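You operate a simulated robot arm through the tools that you are given. There is no shell and no other tool. Be economical: measure what you need, move in short steps, check, and stop when the job is done.

You run a simulated robot arm. Do the job below in one go: nothing can be reset, and whatever is moved stays where it is left.

Task
Dust the turntable, turn it back to blue and bolt it.
Fine: use the sponge and put it back. What is to be rubbed or washed off counts as gone when no trace of it is left.

The check looks at the end state, three seconds after you hand in, the way a careful person would. Anything else that was tipped, shoved, dropped, spilled or broken makes it a failure.

Robot
A 5-joint arm with a two-finger parallel gripper, fixed in place. Base frame: the origin is at the foot of the arm, x ahead of it, y to its left, z up; the work surface is at about z = 0. Units: mm, rad, N and s.
With the tool pointing down near the work surface it reaches from about 260 to 680 mm from the base axis. Its first joint turns from -1.152 to 1.152 rad. The tool tilts only in the upright plane through the base axis and itself; it spins freely about its own axis. Payload 2.9 kg.
The tool frame sits at the grasp point between the pads (the TCP): z along the fingers, y along the line on which they close. The tips reach 30 mm beyond it. The gripper opens to 110 mm. The fingers are 20 mm wide and 10 mm thick; the gripper's body (48 by 112 mm) begins 55 mm behind the TCP.
Orientation is that of the tool frame in the base frame, as [roll, pitch, yaw] about the fixed x, y, z axes, in that order (R = Rz(yaw) Ry(pitch) Rx(roll)). With the fingers straight down and closing along the base's y, the tool's x points along the base's -x, its y along +y and its z along -z.

Tools
- The arm moves only by the tool drive_tool. Its arguments are lists of equal length, an entry for each row: "dp": the shift along the tool's x, y, z in mm, a list of three; "turn": the turn, a rotation vector about the tool's x, y, z in rad, a list of three; "fingers": the finger opening in mm, from 0 to 110. In form: {"dp": [[x, y, z], ...], "turn": [[wx, wy, wz], ...], "fingers": [fingers, ...]}. A call has 1 to 10 rows; each row is the pose to reach, as a shift and turn from the pose commanded when the call began, along the tool's axes at that moment. A row lasts 0.2 s, in which the tool goes at most 50 mm and 0.15 rad; a call with a longer step from one row to the next is refused whole, and so is a gripper value outside its range. Where a pose cannot be reached the arm comes as near as it can. A force on the tool above 50 N (or 10 N above the force at the start of the call, whichever is more), or a blocked arm, ends the call early, and 0.2 s more pass. The fingers move at their own pace (about 108 mm/s each) and stop on an object; they squeeze with about 42 N. The grip force told is the motor's: it shows also when the fingers shut on nothing. Time passes only in rows, and 0.2 s behind the last, so rows that repeat a pose let the fingers close. The reply holds the time, the measured pose of the TCP, the force on the tool along the base axes, the opening and the grip force, in the units named above and with some noise, with the torque about the TCP (base axes, N m) and any sound that the robot's microphone picked up, and new pictures: "pictures" is both (left out), scene, wrist or none.
- Cameras (640 x 400 px; columns grow to the right, rows downward): "scene" is fixed at [39.1, -449.5, 613]; the picture's right is [0.77, -0.64, 0.00], its down [-0.30, -0.36, -0.88] and it looks along [0.57, 0.67, -0.47] (base axes); focal length 328 px, centre (320, 200). "wrist" rides on the gripper at [72, 17, -103] in the tool frame; the picture's right is [-0.23, 0.97, 0.00], its down [-0.76, -0.18, -0.62] and it looks along [-0.61, -0.14, 0.78] (tool axes); focal length 222 px, centre (320, 200).
- probe_pixels(camera, pixels): there is no depth. For up to 12 entries [column, row, z] of the newest picture of that camera ("zoom" is the newest enlarged one), the place [x, y] in the base frame at which the ray of that pixel passes the height z, good to about 2 mm. No time passes.
- close_up(camera, box): a new picture of the part [left, top, right, bottom] of that camera's present view, enlarged. No time passes.
- sign_off(): hands the job in; it is judged then, once.

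Work in short steps. Measure before you move; look again where a grasp or a placing could have gone wrong, and mend it. You have 80 turns and 200 pictures in all, those below and enlarged ones among them. Open the gripper and draw the arm clear of the work before you hand the job in, unless the task says otherwise; then end with one line.

The tools are called after "Call:" by a JSON object that holds its "op" and its "data". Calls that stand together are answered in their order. drive_tool: Moves the arm, as the interface text tells. Its arguments: {"type":"object","properties":{"dp":{"type":"array","items":{"type":"array","items":{"type":"number"}}},"turn":{"type":"array","items":{"type":"array","items":{"type":"number"}}},"fingers":{"type":"array","items":{"type":"number"}},"pictures":{"type":"string","enum":["both","scene","wrist","none"]}},"required":["dp","turn","fingers"]} The other tools are called the same way: probe_pixels (camera, pixels) gives the place at which the rays of pixels pass given heights; close_up (camera, box) takes an enlarged picture of a part of a camera's view; sign_off () hands the job in.

At the start:

```text
time: 0.0
tool_pos: [435.1, 101.8, 313.7]
tcp_rot: [3.14, 0.0, -3.14]
ft_force: [0.3, 0.0, -0.1]
moment: [-0.01, -0.05, -0.01]
finger_gap: 109.9
grasp_force: 0.0
```

scene: 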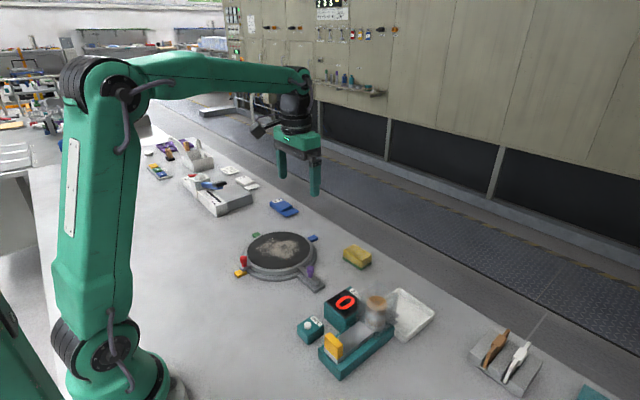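
wrist: 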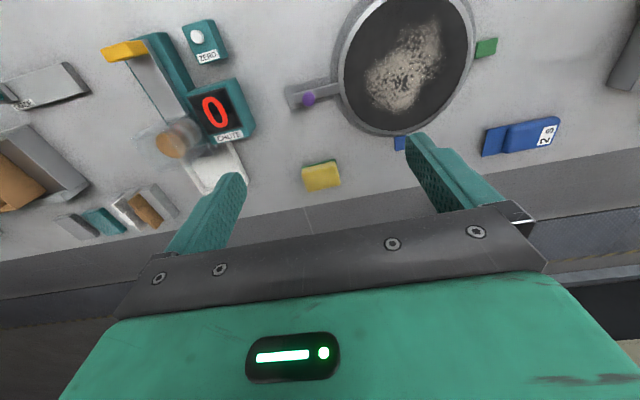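

I take a closer look at the turntable and its surroundings before measuring.

Call:
{"op": "close_up", "data": {"camera": "scene", "box": [220, 190, 400, 310]}}

Call:
{"op": "close_up", "data": {"camera": "wrist", "box": [270, 0, 570, 190]}}

Call:
{"op": "close_up", "data": {"camera": "scene", "box": [280, 260, 460, 390]}}

```text
3.33 times, centred on (310, 250) of scene
```

zoom: 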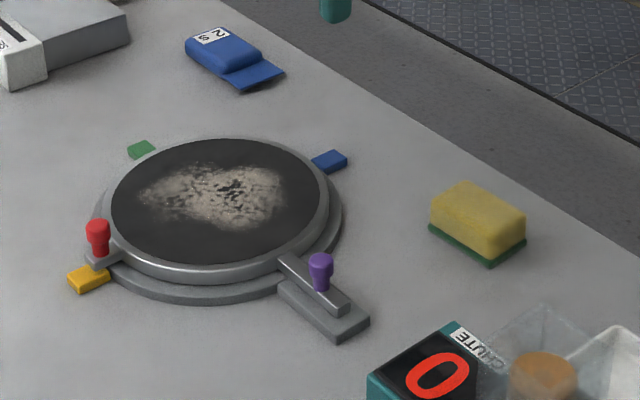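

```text
2.11 times, centred on (420, 95) of wrist
```

zoom: 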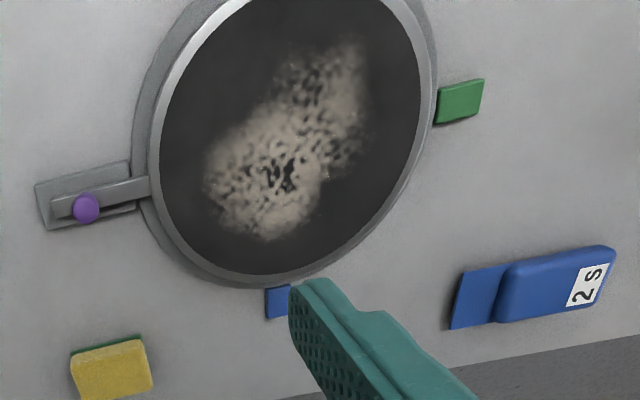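

```text
3.08 times, centred on (370, 325) of scene
```

zoom: 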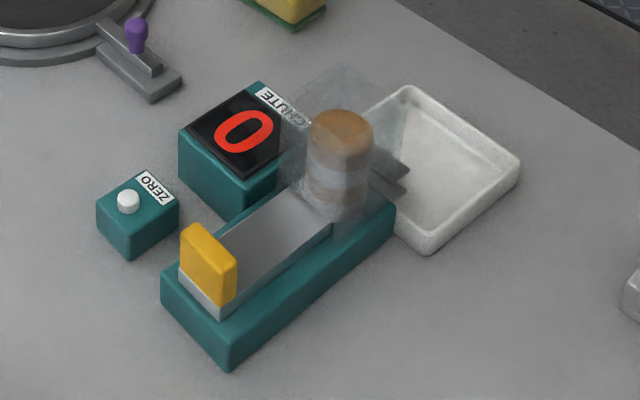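

I see the red handle near the orange marker, the blue marker at (313,238), the purple bolt at (312,272), and the sponge at (357,257). I'll measure these positions.

Call:
{"op": "probe_pixels", "data": {"camera": "scene", "pixels": [[243, 258, 40], [240, 273, 10], [313, 238, 10], [311, 265, 40], [255, 235, 10], [280, 247, 25], [247, 247, 25], [319, 247, 25], [358, 253, 30], [349, 260, 0], [367, 270, 0], [324, 288, 10]]}}

Call:
{"op": "probe_pixels", "data": {"camera": "wrist", "pixels": [[308, 98, 40], [290, 97, 10], [338, 88, 20], [400, 143, 10], [487, 47, 10], [405, 65, 25], [304, 168, 30], [340, 160, 30], [337, 187, 30], [304, 191, 30], [374, 130, 25], [471, 45, 25]]}}

```text
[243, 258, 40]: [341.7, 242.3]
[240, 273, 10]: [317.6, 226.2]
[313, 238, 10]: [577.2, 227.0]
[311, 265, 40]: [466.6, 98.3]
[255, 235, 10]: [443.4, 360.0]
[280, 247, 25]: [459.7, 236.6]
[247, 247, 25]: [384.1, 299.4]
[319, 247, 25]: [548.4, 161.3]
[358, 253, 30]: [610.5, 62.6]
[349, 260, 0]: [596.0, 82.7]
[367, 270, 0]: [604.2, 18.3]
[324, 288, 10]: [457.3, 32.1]
```

```text
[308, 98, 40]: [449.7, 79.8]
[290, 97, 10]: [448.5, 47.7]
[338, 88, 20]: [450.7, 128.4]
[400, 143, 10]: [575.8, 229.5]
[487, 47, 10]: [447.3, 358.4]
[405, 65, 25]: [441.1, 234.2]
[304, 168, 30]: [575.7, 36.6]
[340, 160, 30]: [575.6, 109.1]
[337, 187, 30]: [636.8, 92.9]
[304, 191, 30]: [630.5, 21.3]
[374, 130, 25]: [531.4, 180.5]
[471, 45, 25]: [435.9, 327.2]
```

Turntable centre is about (447,228), with markers at radius 130: blue at +x, green at +y, orange at -x (where the handle is). I move back for a full view of the handle and bolt from above.

Call:
{"op": "drive_tool", "data": {"dp": [[35, 29, 0], [70, 58, 0], [105, 88, 0]], "turn": [[0, 0, 0], [0, 0, 0], [0, 0, 0]], "fingers": [110, 110, 110], "pictures": "both"}}

```text
time: 0.8
tool_pos: [330.0, 190.9, 313.7]
tcp_rot: [3.14, 0.0, 3.141]
ft_force: [-0.4, 0.1, 0.4]
moment: [0.01, 0.0, -0.04]
finger_gap: 110.1
grasp_force: 0.1
```

scene: 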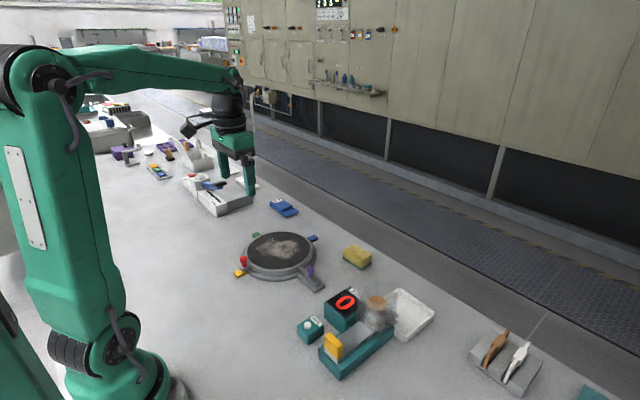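
wrist: 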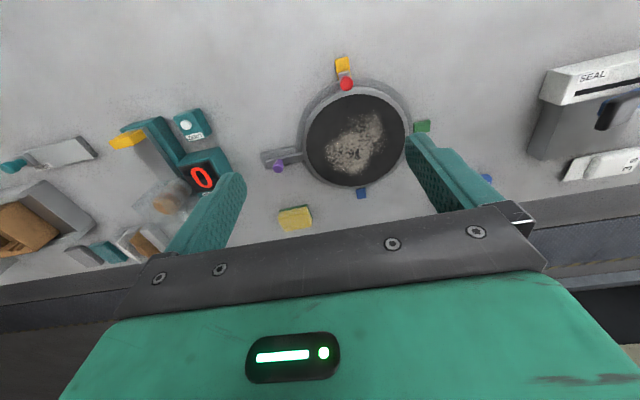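

Call:
{"op": "close_up", "data": {"camera": "wrist", "box": [240, 40, 460, 240]}}

Call:
{"op": "close_up", "data": {"camera": "scene", "box": [225, 220, 335, 300]}}

Call:
{"op": "probe_pixels", "data": {"camera": "wrist", "pixels": [[346, 83, 40], [346, 83, 50], [342, 65, 10], [278, 166, 40], [278, 166, 50], [363, 193, 10], [422, 126, 10]]}}

Call:
{"op": "probe_pixels", "data": {"camera": "scene", "pixels": [[243, 257, 50], [243, 257, 60], [311, 267, 50], [311, 267, 60]]}}

```text
2.00 times, centred on (350, 140) of wrist
```

zoom: 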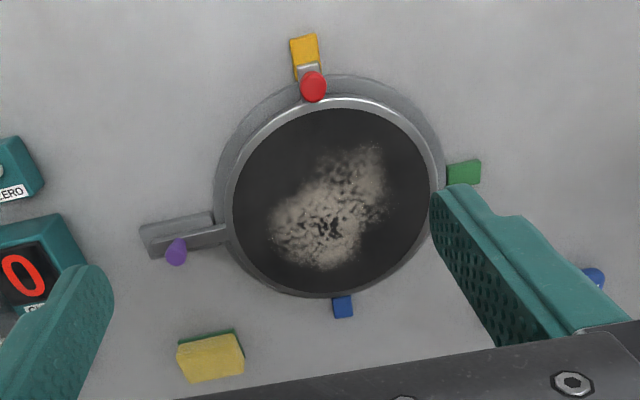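

```text
5.00 times, centred on (280, 260) of scene
```

zoom: 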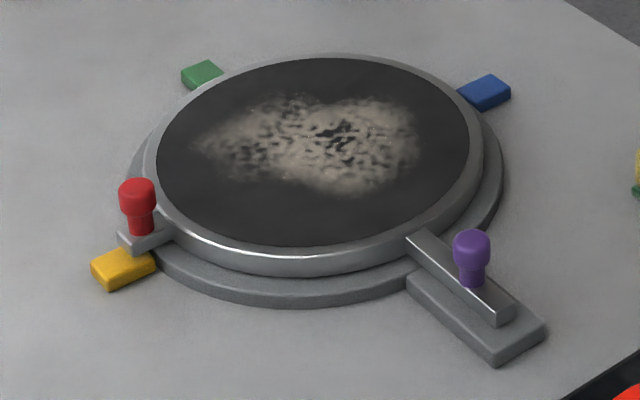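

```text
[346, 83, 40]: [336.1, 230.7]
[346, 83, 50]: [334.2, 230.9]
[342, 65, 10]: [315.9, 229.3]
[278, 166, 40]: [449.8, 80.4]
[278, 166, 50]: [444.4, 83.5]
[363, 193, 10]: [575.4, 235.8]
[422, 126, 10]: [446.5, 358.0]
```

```text
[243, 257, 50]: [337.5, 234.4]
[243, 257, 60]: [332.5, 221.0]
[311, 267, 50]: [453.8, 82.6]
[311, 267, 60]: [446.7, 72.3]
```

Knob tops are near z=50: red at (335,230), purple at (447,82). Now I measure the sponge closely.

Call:
{"op": "close_up", "data": {"camera": "wrist", "box": [255, 190, 335, 240]}}

Call:
{"op": "close_up", "data": {"camera": "scene", "box": [325, 232, 389, 272]}}

```text
8.00 times, centred on (295, 215) of wrist
```

zoom: 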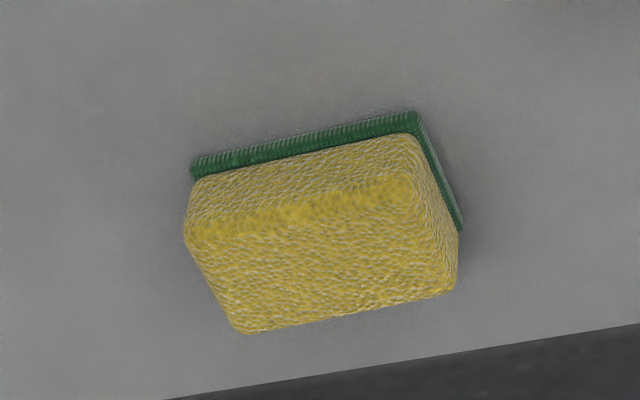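

```text
10.00 times, centred on (357, 252) of scene
```

zoom: 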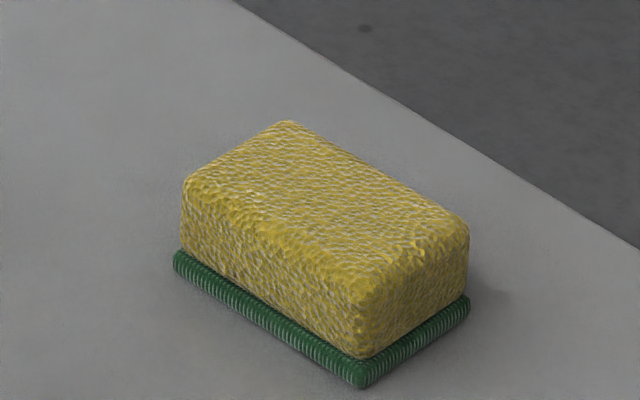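

Call:
{"op": "probe_pixels", "data": {"camera": "zoom", "pixels": [[174, 265, 0], [362, 388, 0], [470, 310, 0], [184, 185, 30], [184, 185, 35], [360, 302, 30], [360, 302, 35], [466, 232, 30], [285, 122, 30], [184, 185, 25], [285, 122, 35]]}}

Call:
{"op": "probe_pixels", "data": {"camera": "wrist", "pixels": [[279.2, 212.2, 0], [307, 204, 0], [278.4, 219.2, 30], [306, 212.4, 30], [312, 226.5, 30], [285.6, 231.5, 30]]}}

```text
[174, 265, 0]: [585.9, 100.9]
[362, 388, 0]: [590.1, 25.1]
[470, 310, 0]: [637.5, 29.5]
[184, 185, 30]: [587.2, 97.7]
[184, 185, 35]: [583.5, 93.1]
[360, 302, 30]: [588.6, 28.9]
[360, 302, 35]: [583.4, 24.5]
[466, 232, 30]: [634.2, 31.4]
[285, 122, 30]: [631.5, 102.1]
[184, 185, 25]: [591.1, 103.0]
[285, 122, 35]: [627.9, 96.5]
```

```text
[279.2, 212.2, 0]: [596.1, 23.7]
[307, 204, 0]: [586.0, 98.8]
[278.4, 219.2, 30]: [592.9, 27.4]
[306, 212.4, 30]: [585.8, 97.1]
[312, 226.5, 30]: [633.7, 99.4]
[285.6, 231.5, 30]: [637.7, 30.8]
```

The sponge is about 76×48×30 mm, centred near (612,64), its long axis turned about 0.08 rad from y. I move above it.

Call:
{"op": "drive_tool", "data": {"dp": [[-35, -16, 10], [-70, -32, 30], [-105, -48, 50], [-140, -64, 70], [-176, -79, 90], [-212, -95, 110], [-247, -111, 130], [-282, -127, 150]], "turn": [[0, 0, -0.01], [0, 0, -0.02], [0, 0, -0.03], [0, 0, -0.04], [0, 0, -0.05], [0, 0, -0.06], [0, 0, -0.07], [0, 0, -0.08]], "fingers": [110, 110, 110, 110, 110, 110, 110, 110]}}

```text
time: 2.6
tool_pos: [613.4, 63.7, 163.0]
tcp_rot: [-3.14, 0.001, -3.061]
ft_force: [0.8, -0.5, 0.3]
moment: [0.0, 0.0, -0.01]
finger_gap: 110.2
grasp_force: 0.0
```

scene: 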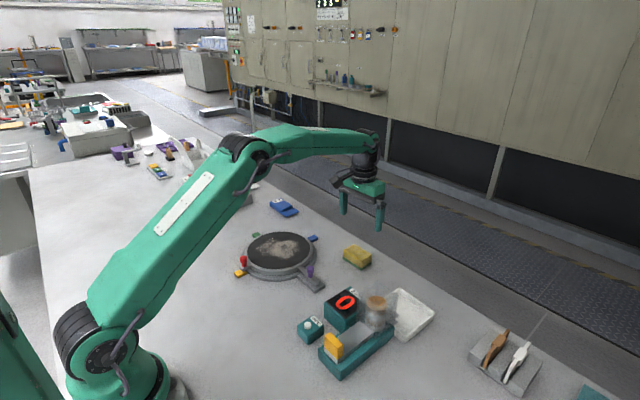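
wrist: 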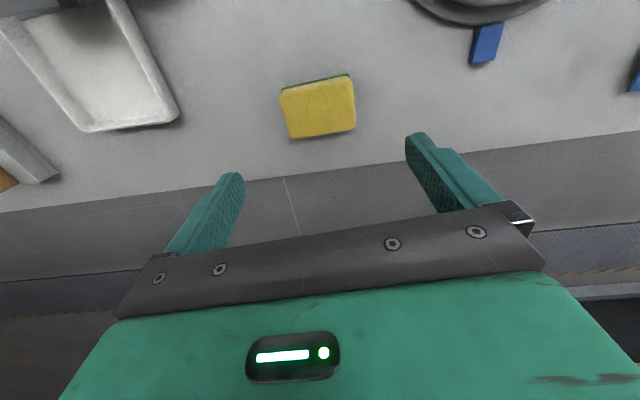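

Above the sponge. I check the sponge's corners and the clearance to the white tray before descending.

Call:
{"op": "probe_pixels", "data": {"camera": "wrist", "pixels": [[280, 89, 30], [350, 76, 30], [356, 129, 30], [290, 138, 30], [281, 86, 0], [348, 73, 0], [180, 112, 20], [125, 0, 20]]}}

```text
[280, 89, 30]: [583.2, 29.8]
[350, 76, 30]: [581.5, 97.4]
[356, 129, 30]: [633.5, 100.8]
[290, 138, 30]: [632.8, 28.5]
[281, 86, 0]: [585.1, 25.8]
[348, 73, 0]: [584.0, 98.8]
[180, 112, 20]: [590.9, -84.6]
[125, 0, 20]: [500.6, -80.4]
```

Sponge centre is (610,64) with yaw about 0.03, and the tray is well away. I descend to z=37.

Call:
{"op": "drive_tool", "data": {"dp": [[2, 0, 40], [3, 0, 80], [3, 0, 105], [3, 0, 120], [3, 0, 126], [3, 0, 126]], "turn": [[0, 0, 0.04], [0, 0, 0.04], [0, 0, 0.04], [0, 0, 0.04], [0, 0, 0.04], [0, 0, 0.04]], "fingers": [110, 110, 110, 110, 110, 110]}}

```text
time: 4.0
tool_pos: [610.1, 63.1, 37.0]
tcp_rot: [3.141, -0.001, -3.101]
ft_force: [0.0, 0.7, 0.4]
moment: [0.02, -0.01, 0.02]
finger_gap: 110.2
grasp_force: 0.1
```

scene: 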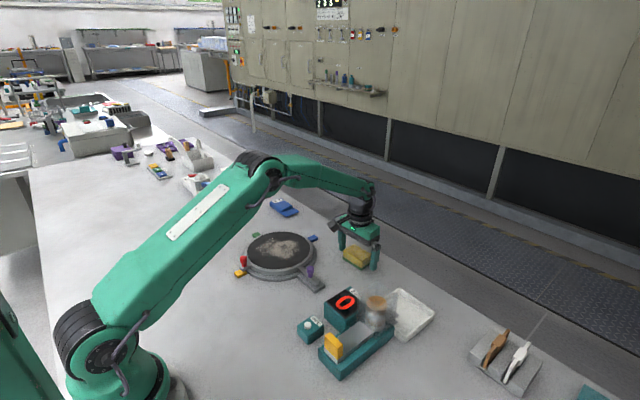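
wrist: 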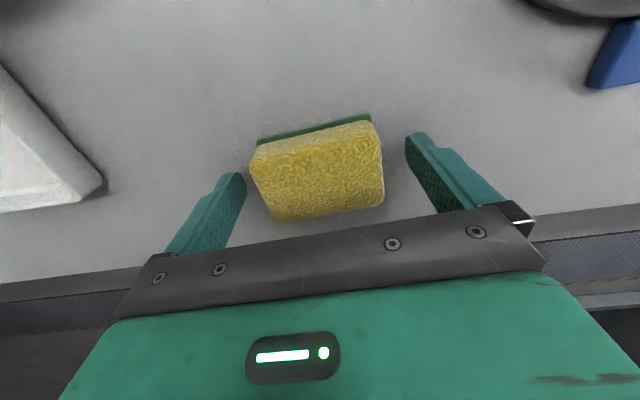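

The sponge sits between the fingers; I close on it.

Call:
{"op": "drive_tool", "data": {"dp": [[0, 0, 0], [0, 0, 0], [0, 0, 0]], "turn": [[0, 0, 0], [0, 0, 0], [0, 0, 0]], "fingers": [60, 60, 60], "pictures": "wrist"}}

```text
time: 4.8
tool_pos: [608.5, 63.8, 37.9]
tcp_rot: [-3.141, 0.001, -3.102]
ft_force: [0.3, 0.8, -0.3]
moment: [0.01, -0.01, 0.01]
finger_gap: 73.8
grasp_force: 41.9
```

wrist: 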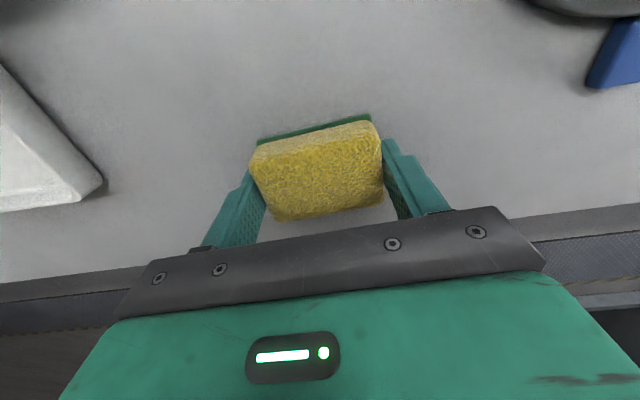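

Held at 74 mm. I lift and carry it above the turntable centre.

Call:
{"op": "drive_tool", "data": {"dp": [[0, 0, -40], [0, 0, -80], [35, 38, -85], [70, 76, -85], [105, 114, -85], [135, 147, -85], [156, 170, -85]], "turn": [[0, 0, 0], [0, 0, 0], [0, 0, 0.0], [0, 0, 0.0], [0, 0, 0], [0, 0, 0.02], [0, 0, 0.04]], "fingers": [60, 60, 60, 60, 60, 60, 60]}}

Call:
{"op": "probe_pixels", "data": {"camera": "scene", "pixels": [[264, 249, 30], [304, 249, 30], [284, 240, 30], [287, 258, 30], [276, 233, 30], [248, 247, 30], [316, 247, 30]]}}

```text
refused: row 3 steps farther than a row can; nothing moved
```

```text
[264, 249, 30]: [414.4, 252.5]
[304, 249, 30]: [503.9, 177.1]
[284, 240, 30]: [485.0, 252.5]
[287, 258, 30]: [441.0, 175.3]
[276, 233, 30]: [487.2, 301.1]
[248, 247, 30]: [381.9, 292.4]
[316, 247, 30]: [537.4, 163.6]
```

The step was too long; I repeat with smaller ones.

Call:
{"op": "drive_tool", "data": {"dp": [[0, 0, -40], [0, 0, -80], [30, 33, -85], [60, 66, -85], [90, 98, -85], [120, 131, -85], [140, 153, -85], [156, 170, -85]], "turn": [[0, 0, 0], [0, 0, 0], [0, 0, 0.0], [0, 0, 0.0], [0, 0, 0], [0, 0, 0.02], [0, 0, 0.04], [0, 0, 0.04]], "fingers": [60, 60, 60, 60, 60, 60, 60, 60]}}

```text
time: 6.6
tool_pos: [448.9, 226.0, 122.6]
tcp_rot: [-3.14, 0.001, 3.141]
ft_force: [0.7, 0.1, -0.4]
moment: [0.01, -0.02, -0.02]
finger_gap: 73.7
grasp_force: 42.1
```

scene: 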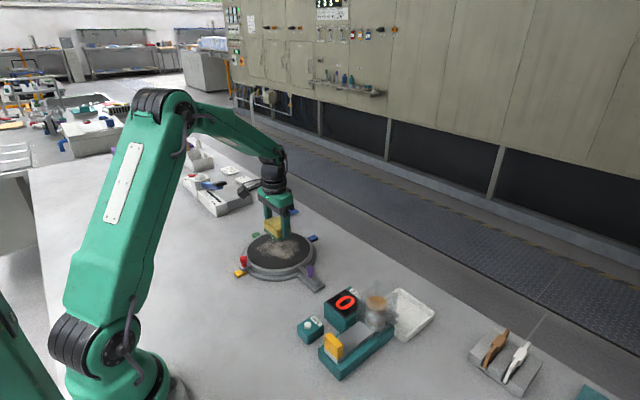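
wrist: 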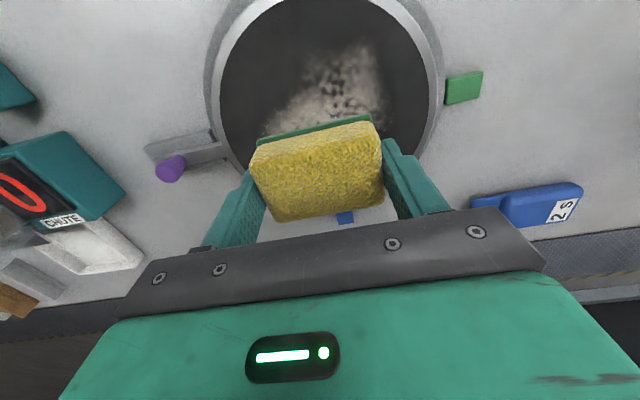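

Sponge is over the platter. I lower it gently, watching the force.

Call:
{"op": "drive_tool", "data": {"dp": [[0, 0, 25], [0, 0, 40], [0, 0, 46], [0, 0, 49], [0, 0, 51]], "turn": [[0, 0, 0], [0, 0, 0], [0, 0, 0], [0, 0, 0], [0, 0, 0]], "fingers": [60, 60, 60, 60, 60]}}

```text
time: 7.8
tool_pos: [447.3, 225.8, 71.5]
tcp_rot: [-3.141, 0.0, -3.141]
ft_force: [-0.6, -0.1, -0.4]
moment: [-0.01, 0.01, 0.04]
finger_gap: 73.5
grasp_force: 42.3
```

scene: 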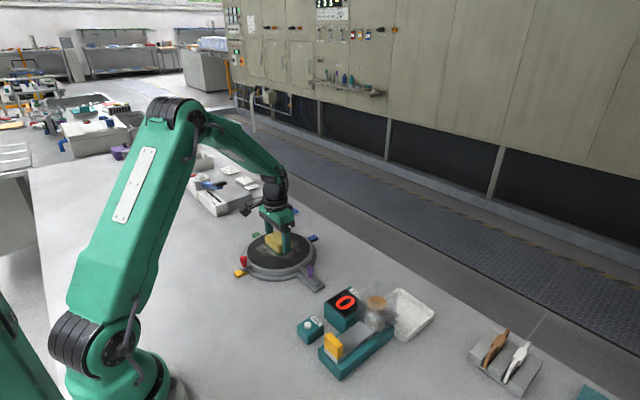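
wrist: 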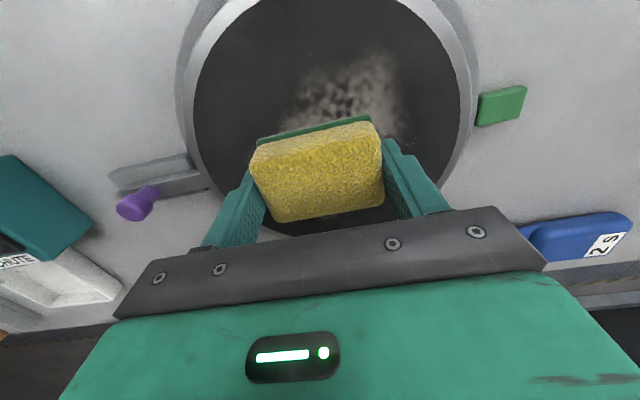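

No contact yet; I go on in small steps.

Call:
{"op": "drive_tool", "data": {"dp": [[0, 0, 2], [0, 0, 4], [0, 0, 5], [0, 0, 6], [0, 0, 7]], "turn": [[0, 0, 0], [0, 0, 0], [0, 0, 0], [0, 0, 0], [0, 0, 0]], "fingers": [60, 60, 60, 60, 60], "pictures": "none"}}

```text
time: 9.0
tool_pos: [445.4, 227.5, 63.6]
tcp_rot: [-3.141, 0.002, -3.14]
ft_force: [0.0, -0.3, -0.8]
moment: [0.02, 0.01, -0.03]
finger_gap: 73.5
grasp_force: 42.1
```

Call:
{"op": "drive_tool", "data": {"dp": [[0, 0, 1], [0, 0, 2], [0, 0, 3], [0, 0, 4]], "turn": [[0, 0, 0], [0, 0, 0], [0, 0, 0], [0, 0, 0]], "fingers": [60, 60, 60, 60], "pictures": "both"}}

```text
time: 10.0
tool_pos: [447.8, 225.9, 62.2]
tcp_rot: [3.139, 0.003, 3.14]
ft_force: [-12.9, -3.1, 40.2]
moment: [-0.46, 0.64, 0.07]
finger_gap: 73.9
grasp_force: 41.9
```

scene: 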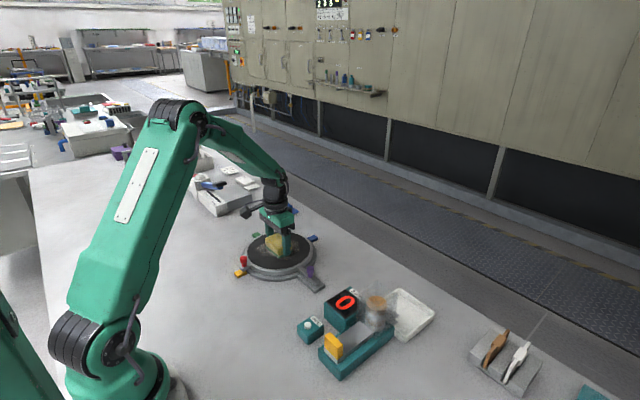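
wrist: 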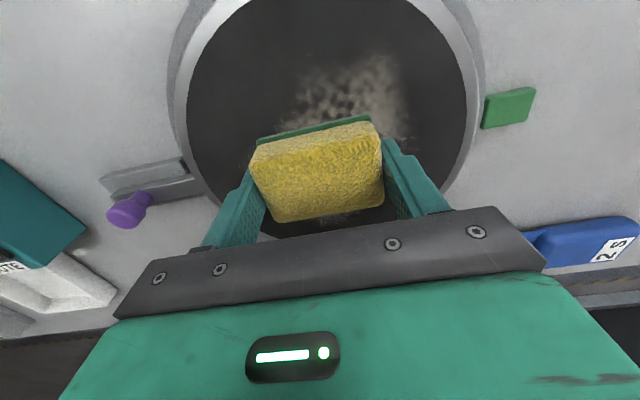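

Contact at z≈62 with 40 N. I ease off 1.5 mm and wipe in strokes within the platter.

Call:
{"op": "drive_tool", "data": {"dp": [[0, 0, -1.5], [20, 6, -1.5], [37, 8, -1.5], [15, 8, -1.5], [-10, 8, -1.5], [-30, 8, -1.5], [-45, 8, -1.5], [-45, -10, -1.5], [-45, -27, -1.5], [-25, -27, -1.5]], "turn": [[0, 0, 0], [0, 0, 0], [0, 0, 0], [0, 0, 0], [0, 0, 0], [0, 0, 0], [0, 0, 0], [0, 0, 0], [0, 0, 0], [0, 0, 0]], "fingers": [60, 60, 60, 60, 60, 60, 60, 60, 60, 60]}}

```text
time: 11.0
tool_pos: [417.7, 234.7, 63.5]
tcp_rot: [-3.134, -0.014, -3.137]
ft_force: [-2.1, -1.3, 4.5]
moment: [-0.01, -0.04, -0.02]
finger_gap: 73.8
grasp_force: 42.0
stopped in row 4: the force on the tool passed its limit at 58 N (the readings are from after the stop); the commanded pose is now the measured one
```

scene: 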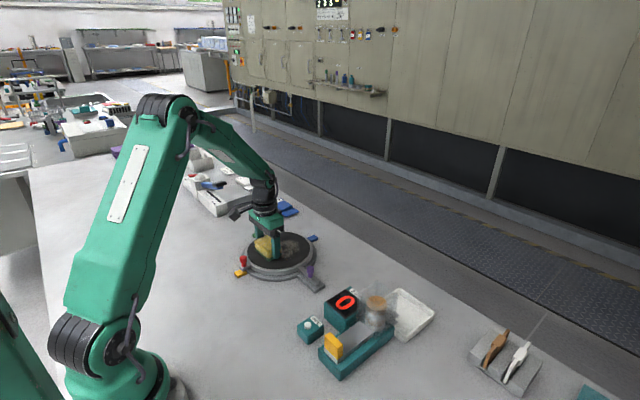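
wrist: 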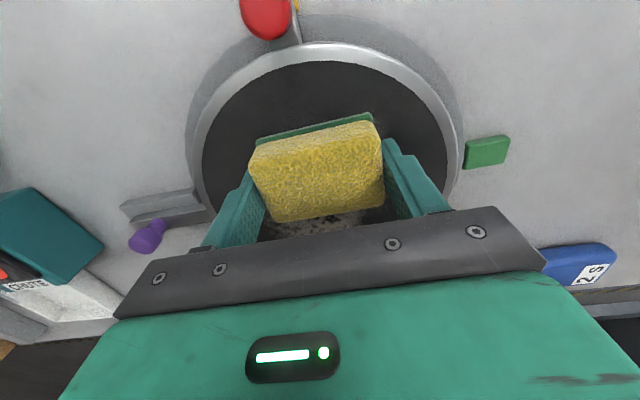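

Dust comes off; the call stopped on friction. I continue at the present lighter pressure with shorter steps.

Call:
{"op": "drive_tool", "data": {"dp": [[6, 0, 0], [-8, 0, 0], [-20, 0, 0], [-32, 0, 0], [-44, 0, 0], [-56, 0, 0], [-66, 0, 0], [-74, 0, 0], [-74, -10, 0], [-74, -20, 0]], "turn": [[0, 0, 0], [0, 0, 0], [0, 0, 0], [0, 0, 0], [0, 0, 0], [0, 0, 0], [0, 0, 0], [0, 0, 0], [0, 0, 0], [0, 0, 0]], "fingers": [60, 60, 60, 60, 60, 60, 60, 60, 60, 60]}}

```text
time: 13.2
tool_pos: [494.3, 216.3, 60.8]
tcp_rot: [-3.137, -0.008, -3.135]
ft_force: [3.4, 19.3, 22.6]
moment: [0.34, -0.43, 0.17]
finger_gap: 73.8
grasp_force: 41.4
```

scene: 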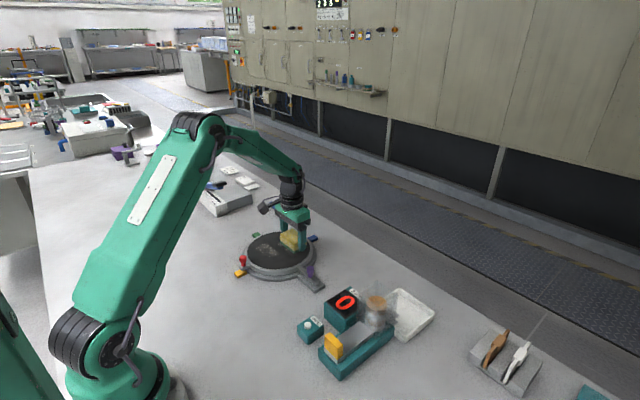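
wrist: 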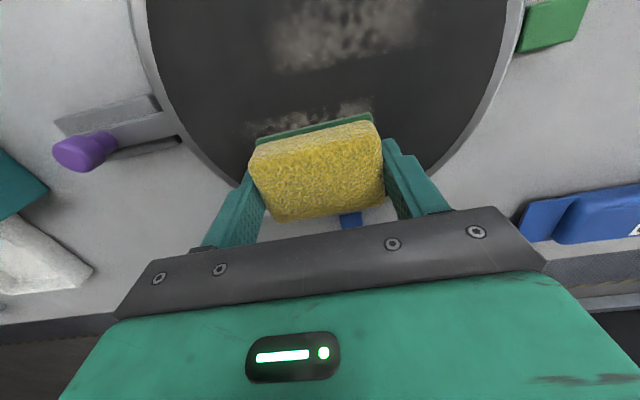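

Some dust remains as bands at (340,30) and (310,115). I sweep back along y≈212.

Call:
{"op": "drive_tool", "data": {"dp": [[0, -8, 0], [12, -8, 0], [24, -8, 0], [36, -8, 0], [48, -8, 0], [60, -8, 0], [72, -8, 0], [82, -4, 0], [84, 10, 0], [84, 20, 0]], "turn": [[0, 0, 0], [0, 0, 0], [0, 0, 0], [0, 0, 0], [0, 0, 0], [0, 0, 0], [0, 0, 0], [0, 0, 0], [0, 0, 0], [0, 0, 0]], "fingers": [60, 60, 60, 60, 60, 60, 60, 60, 60, 60]}}

```text
time: 15.4
tool_pos: [406.4, 232.6, 61.5]
tcp_rot: [-3.131, -0.019, -3.135]
ft_force: [-2.4, -11.1, 14.4]
moment: [0.11, -0.19, -0.17]
finger_gap: 73.7
grasp_force: 41.3
```

scene: 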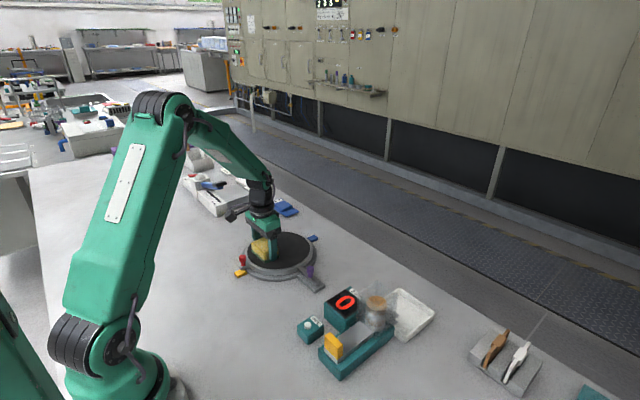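
wrist: 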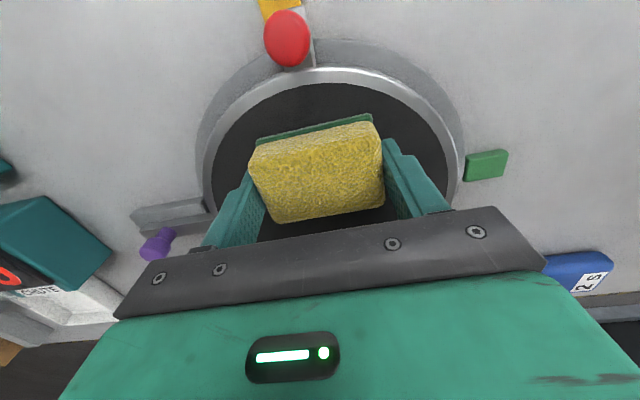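

The platter looks mostly clean. One more pass on the +y side, y≈245, then I look.

Call:
{"op": "drive_tool", "data": {"dp": [[0, 10, 0], [-12, 14, 0], [-24, 14, 0], [-36, 14, 0], [-48, 14, 0], [-60, 14, 0], [-72, 14, 0], [-84, 12, 0], [-84, 0, -10], [-84, 0, -50]], "turn": [[0, 0, 0], [0, 0, 0], [0, 0, 0], [0, 0, 0], [0, 0, 0], [0, 0, 0], [0, 0, 0], [0, 0, 0], [0, 0, 0], [0, 0, 0]], "fingers": [60, 60, 60, 60, 60, 60, 60, 60, 60, 60], "pictures": "wrist"}}

Call:
{"op": "close_up", "data": {"camera": "scene", "box": [225, 220, 335, 300]}}

```text
time: 17.6
tool_pos: [493.4, 236.3, 111.5]
tcp_rot: [-3.134, -0.015, -3.136]
ft_force: [-0.4, 0.1, -0.6]
moment: [-0.03, 0.01, 0.0]
finger_gap: 73.6
grasp_force: 42.0
```

wrist: 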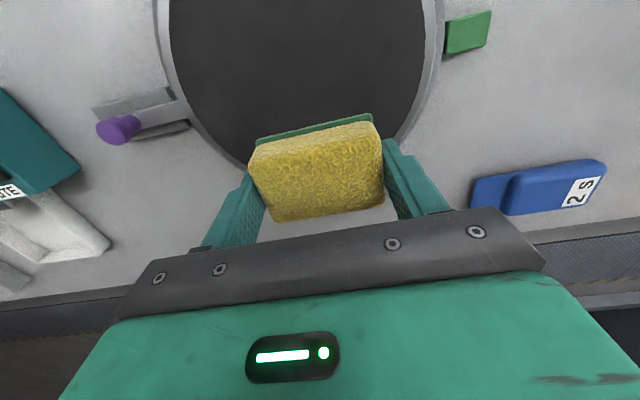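

```text
5.00 times, centred on (280, 260) of scene
```

zoom: 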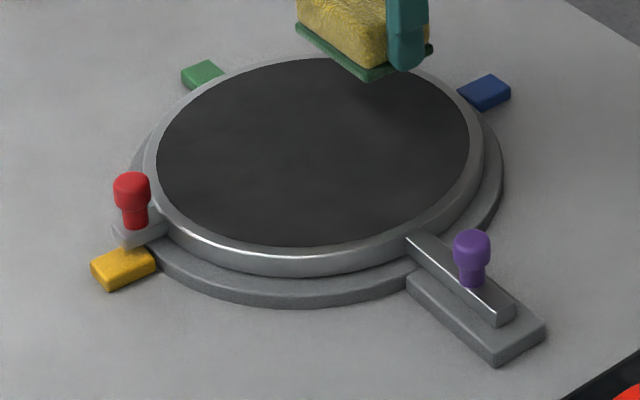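

The table looks clean, and the handle shifted a little, so the platter is free (bolt open). I carry the sponge back above its spot, correcting tilt.

Call:
{"op": "drive_tool", "data": {"dp": [[-20, -30, 0], [-40, -60, 0], [-60, -90, 0], [-80, -120, 0], [-100, -150, 0], [-115, -173, 0], [-115, -173, 30], [-115, -173, 40]], "turn": [[0.004, 0.007, -0.01], [0.008, 0.015, -0.02], [0.008, 0.015, -0.035], [0.008, 0.015, -0.035], [0.008, 0.015, -0.035], [0.008, 0.015, -0.035], [0.008, 0.015, -0.035], [0.008, 0.015, -0.035]], "fingers": [60, 60, 60, 60, 60, 60, 60, 60]}}

Call:
{"op": "close_up", "data": {"camera": "scene", "box": [225, 220, 335, 300]}}

```text
time: 19.4
tool_pos: [608.4, 64.4, 70.0]
tcp_rot: [-3.141, -0.03, -3.098]
ft_force: [0.0, -0.1, -0.6]
moment: [-0.03, 0.02, -0.02]
finger_gap: 74.1
grasp_force: 42.1
```

scene: 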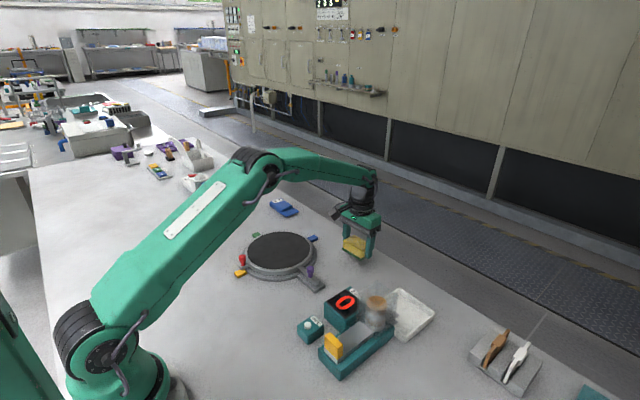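
wrist: 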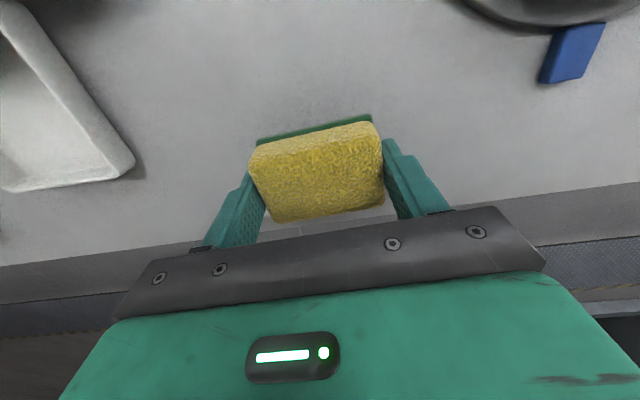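

```text
5.00 times, centred on (280, 260) of scene
```

zoom: 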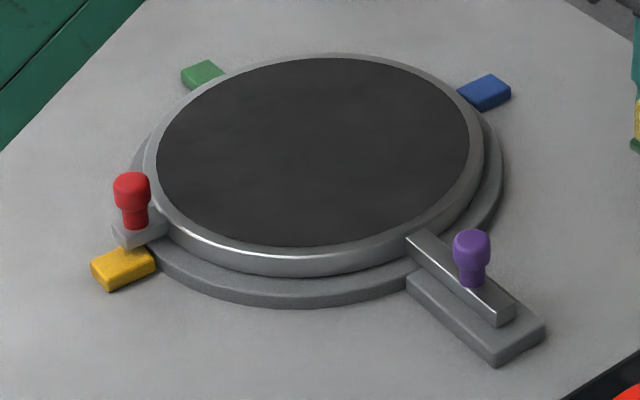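

Platter looks clean. Pitch correction went the wrong way; I fix it (-0.03) and lower the sponge to the table.

Call:
{"op": "drive_tool", "data": {"dp": [[-1, -0.5, 0], [-1, -0.5, 15], [-1, -0.5, 25], [-1, -0.5, 29], [-1, -0.5, 31]], "turn": [[0, -0.03, 0], [0, -0.03, 0], [0, -0.03, 0], [0, -0.03, 0], [0, -0.03, 0]], "fingers": [60, 60, 60, 60, 60], "pictures": "wrist"}}

```text
time: 20.6
tool_pos: [610.1, 62.4, 38.9]
tcp_rot: [-3.141, -0.001, -3.099]
ft_force: [-0.4, -0.2, -0.4]
moment: [0.01, -0.01, 0.02]
finger_gap: 73.9
grasp_force: 42.0
```

wrist: 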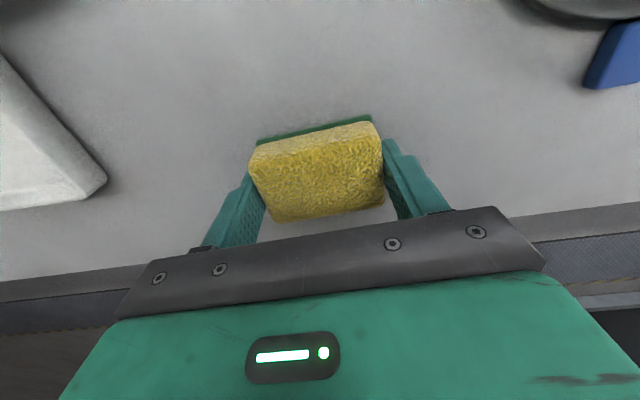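

A last millimetre or two down, then release.

Call:
{"op": "drive_tool", "data": {"dp": [[0, 0.8, 1], [0, 0.8, 1.5], [0, 0.8, 2]], "turn": [[0, 0, 0], [0, 0, 0], [0, 0, 0]], "fingers": [60, 60, 60], "pictures": "none"}}

```text
time: 21.4
tool_pos: [608.3, 62.1, 37.7]
tcp_rot: [-3.141, -0.002, -3.099]
ft_force: [0.6, -0.2, -0.1]
moment: [0.01, 0.0, 0.01]
finger_gap: 73.6
grasp_force: 42.0
```

Call:
{"op": "drive_tool", "data": {"dp": [[0, 0.8, 0.7], [0, 0.8, 0.7], [0, 0.8, 0.7], [0, 0.8, 0.7], [0, 0.8, -40], [0, 0.8, -80]], "turn": [[0, 0, 0], [0, 0, 0], [0, 0, 0], [0, 0, 0], [0, 0, 0], [0, 0, 0]], "fingers": [60, 85, 110, 110, 110, 110]}}

```text
time: 22.8
tool_pos: [608.0, 65.2, 117.3]
tcp_rot: [3.141, -0.001, -3.1]
ft_force: [0.3, 0.0, 0.1]
moment: [0.0, 0.04, -0.05]
finger_gap: 110.0
grasp_force: 0.2
```

scene: 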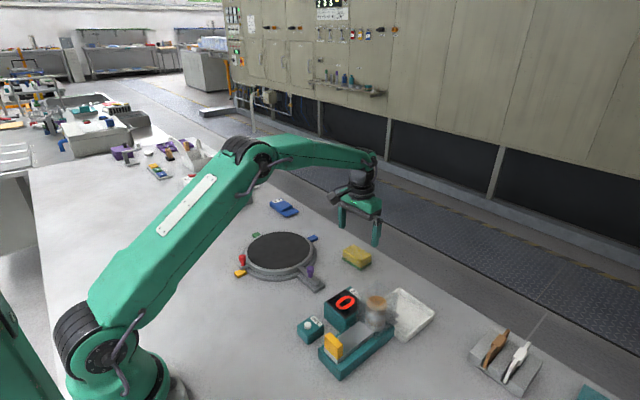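
wrist: 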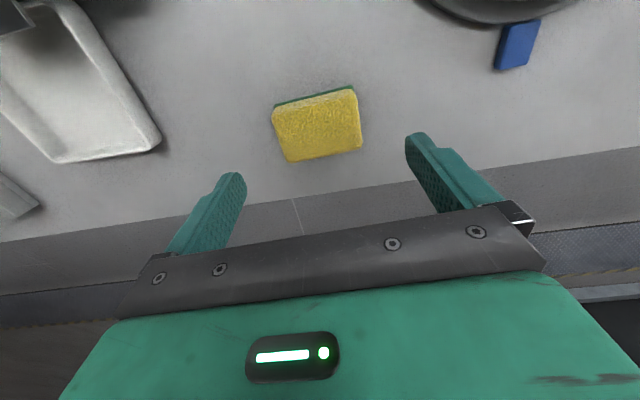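

Sponge is back in place. I move above the red handle, approximately (337,235), rising to z≈145, to measure it.

Call:
{"op": "drive_tool", "data": {"dp": [[33, 22, -10], [66, 45, -20], [99, 68, -25], [132, 90, -25], [165, 113, -25], [198, 136, -25], [231, 158, -25], [264, 181, -25]], "turn": [[0, 0, 0.01], [0, 0, 0.02], [0, 0, 0.03], [0, 0, 0.04], [0, 0, 0.04], [0, 0, 0.04], [0, 0, 0.04], [0, 0, 0.04]], "fingers": [110, 110, 110, 110, 110, 110, 110, 110]}}

Call:
{"op": "close_up", "data": {"camera": "wrist", "box": [200, 60, 440, 210]}}

```text
time: 24.6
tool_pos: [335.0, 234.3, 139.2]
tcp_rot: [-3.136, -0.008, -3.138]
ft_force: [0.1, -0.5, 0.2]
moment: [0.03, 0.0, -0.02]
finger_gap: 109.6
grasp_force: 0.0
```

scene: 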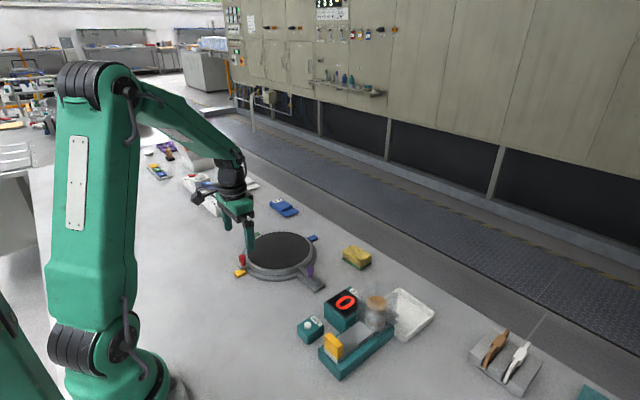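
wrist: 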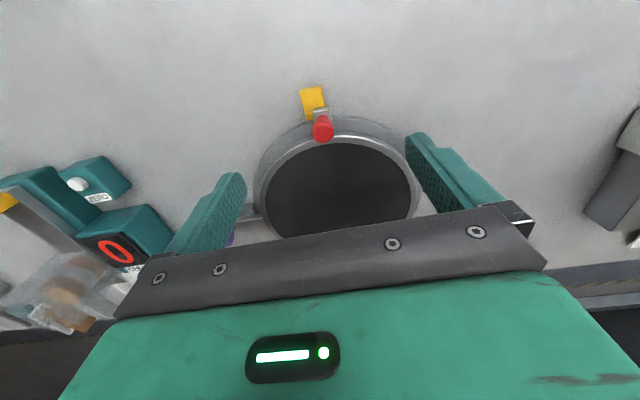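

```text
2.67 times, centred on (320, 135) of wrist
```

zoom: 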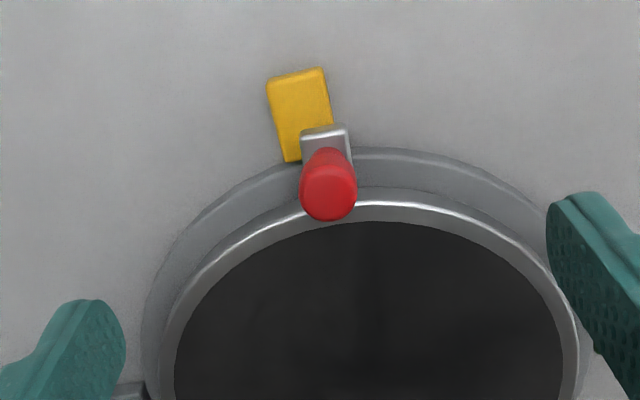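

Call:
{"op": "probe_pixels", "data": {"camera": "zoom", "pixels": [[329, 190, 40], [329, 190, 45], [329, 190, 50], [329, 190, 55], [325, 130, 25], [329, 205, 60]]}}

Call:
{"op": "close_up", "data": {"camera": "scene", "box": [217, 240, 267, 280]}}

Call:
{"op": "probe_pixels", "data": {"camera": "scene", "pixels": [[242.4, 257.4, 40], [242.4, 257.4, 45], [242.4, 257.4, 50], [242.4, 257.4, 55]]}}

```text
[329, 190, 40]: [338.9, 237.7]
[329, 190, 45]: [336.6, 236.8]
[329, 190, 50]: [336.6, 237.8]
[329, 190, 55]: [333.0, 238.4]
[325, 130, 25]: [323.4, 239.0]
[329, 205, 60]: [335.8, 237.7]
```

```text
10.00 times, centred on (242, 260) of scene
```

zoom: 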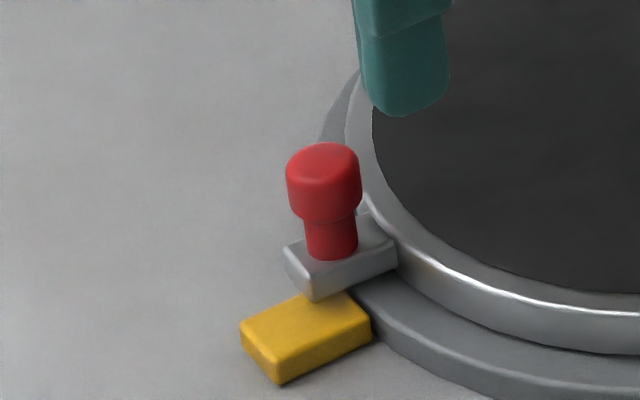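

```text
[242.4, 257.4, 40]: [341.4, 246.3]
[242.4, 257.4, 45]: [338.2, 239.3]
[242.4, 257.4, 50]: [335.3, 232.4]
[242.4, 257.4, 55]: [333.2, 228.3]
```

Knob head is centred near (337,237.5) at z≈46. I descend around it with fingers at 50 mm to z≈61.

Call:
{"op": "drive_tool", "data": {"dp": [[-2, 3.2, 30], [-2, 3.2, 55], [-2, 3.2, 70], [-2, 3.2, 78], [-2, 3.2, 78]], "turn": [[0.005, -0.008, 0], [0.005, -0.008, 0], [0.005, -0.008, 0], [0.005, -0.008, 0], [0.005, -0.008, 0]], "fingers": [70, 50, 50, 50, 50]}}

Call:
{"op": "close_up", "data": {"camera": "scene", "box": [217, 235, 277, 275]}}

```text
time: 25.8
tool_pos: [337.8, 237.0, 62.4]
tcp_rot: [-3.139, -0.005, -3.141]
ft_force: [-0.5, -0.2, -0.3]
moment: [-0.02, 0.01, 0.03]
finger_gap: 50.1
grasp_force: 0.1
```

scene: 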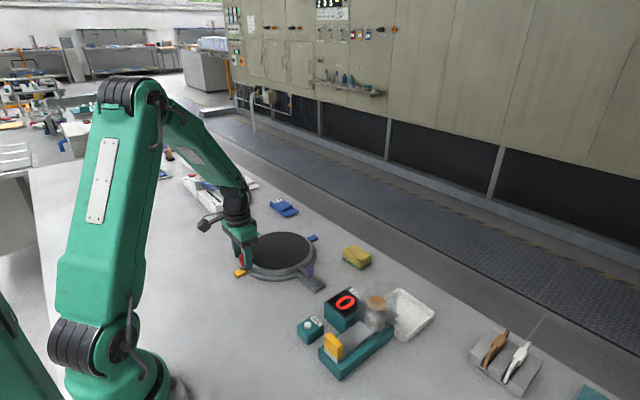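
wrist: 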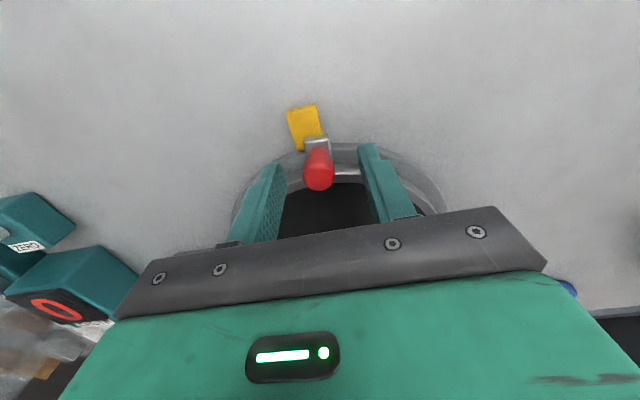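

```text
10.00 times, centred on (247, 255) of scene
```

zoom: 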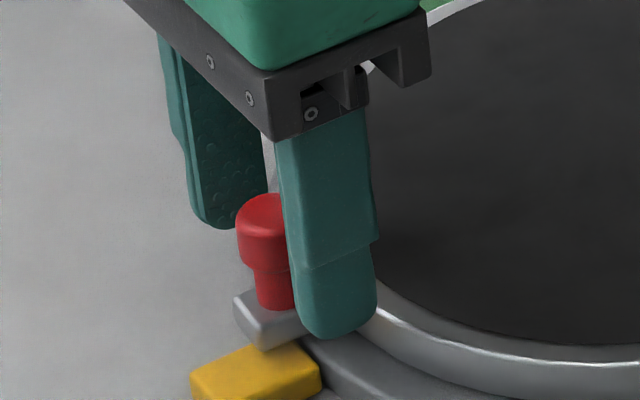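

The knob is between the fingers; I check its x-position relative to the TCP.

Call:
{"op": "probe_pixels", "data": {"camera": "wrist", "pixels": [[319, 175, 50], [319, 175, 45], [319, 183, 54], [308, 175, 46], [334, 175, 46]]}}

```text
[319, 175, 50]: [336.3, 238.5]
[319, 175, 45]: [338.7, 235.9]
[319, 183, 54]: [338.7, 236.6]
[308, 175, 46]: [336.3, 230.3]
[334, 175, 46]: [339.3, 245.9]
```

Centred. I close on the knob.

Call:
{"op": "drive_tool", "data": {"dp": [[0, 0, 1], [0, 0, 1], [0, 0, 1]], "turn": [[0, 0, 0], [0, 0, 0], [0, 0, 0]], "fingers": [25, 8, 8], "pictures": "wrist"}}

```text
time: 26.6
tool_pos: [338.2, 236.2, 60.0]
tcp_rot: [-3.138, -0.005, -3.141]
ft_force: [0.2, -13.8, 7.3]
moment: [0.31, 0.03, 0.07]
finger_gap: 19.5
grasp_force: 44.5
```

wrist: 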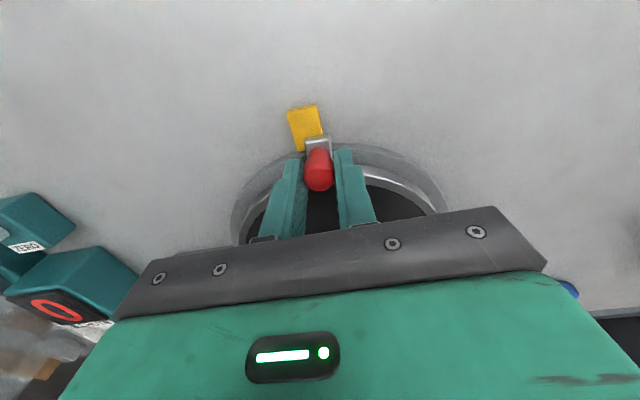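

Knob is held (19.5 mm). I turn the platter along its arc through green, spinning the tool with it; first a short stretch.

Call:
{"op": "drive_tool", "data": {"dp": [[-2.1, 14.6, 0], [-6.3, 29.3, 0], [-12.5, 43.2, 0], [-20.6, 56.2, 0]], "turn": [[0, 0, 0.134], [0, 0, 0.274], [0, 0, 0.413], [0, 0, 0.553]], "fingers": [8, 8, 8, 8]}}

```text
time: 26.9
tool_pos: [338.7, 236.5, 61.2]
tcp_rot: [-3.13, -0.013, 3.086]
ft_force: [0.4, -7.6, 4.6]
moment: [0.77, 0.15, 0.05]
finger_gap: 19.9
grasp_force: 45.1
stopped in row 1: the force on the tool passed its limit at 72 N (the readings are from after the stop); the commanded pose is now the measured one
```

scene: 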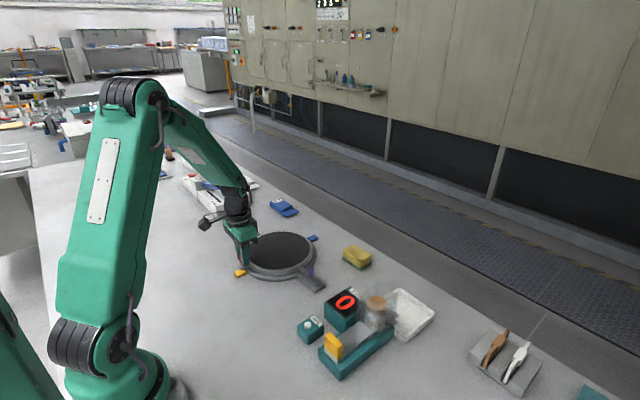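
wrist: 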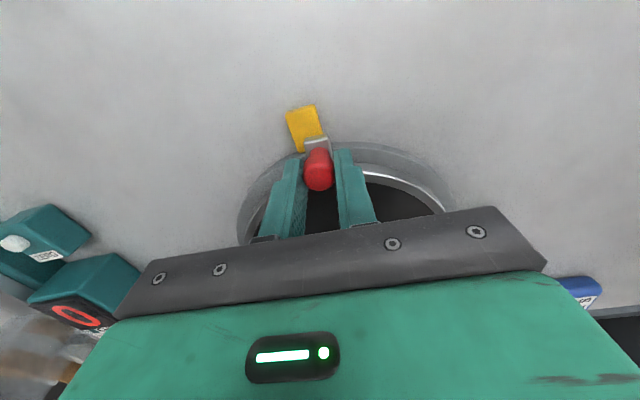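

It resisted at 72 N. I test with slow small steps whether this is a hard stop or friction.

Call:
{"op": "drive_tool", "data": {"dp": [[0, 1, 0], [0, 2, 0], [0, 3, 0], [0, 4, 0], [0, 5, 0]], "turn": [[0, 0, 0], [0, 0, 0], [0, 0, 0], [0, 0, 0], [0, 0, 0]], "fingers": [8, 8, 8, 8, 8], "pictures": "none"}}

```text
time: 27.6
tool_pos: [338.6, 237.1, 60.2]
tcp_rot: [-3.126, -0.02, 3.082]
ft_force: [-0.4, -7.1, 2.9]
moment: [0.93, -0.07, 0.15]
finger_gap: 19.7
grasp_force: 44.8
stopped in row 3: the force on the tool passed its limit at 53 N (the readings are from after the stop); the commanded pose is now the measured one
```

Hard stop toward +y. I try gently toward -y to learn how much play there is.

Call:
{"op": "drive_tool", "data": {"dp": [[0, -2, 0], [0, -4, 0], [0, -6, 0], [0, -8, 0], [0, -10, 0], [0, -12, 0], [0, -14, 0], [0, -16, 0], [0, -18, 0], [0, -20, 0]], "turn": [[0, 0, 0], [0, 0, 0], [0, 0, 0], [0, 0, 0], [0, 0, 0], [0, 0, 0], [0, 0, 0], [0, 0, 0], [0, 0, 0], [0, 0, 0]], "fingers": [8, 8, 8, 8, 8, 8, 8, 8, 8, 8], "pictures": "none"}}

```text
time: 28.4
tool_pos: [337.4, 233.4, 60.7]
tcp_rot: [-3.131, -0.014, 3.088]
ft_force: [-1.7, 1.5, -0.2]
moment: [1.04, 0.26, 0.12]
finger_gap: 19.8
grasp_force: 44.5
stopped in row 4: the force on the tool passed its limit at 52 N (the readings are from after the stop); the commanded pose is now the measured one
```

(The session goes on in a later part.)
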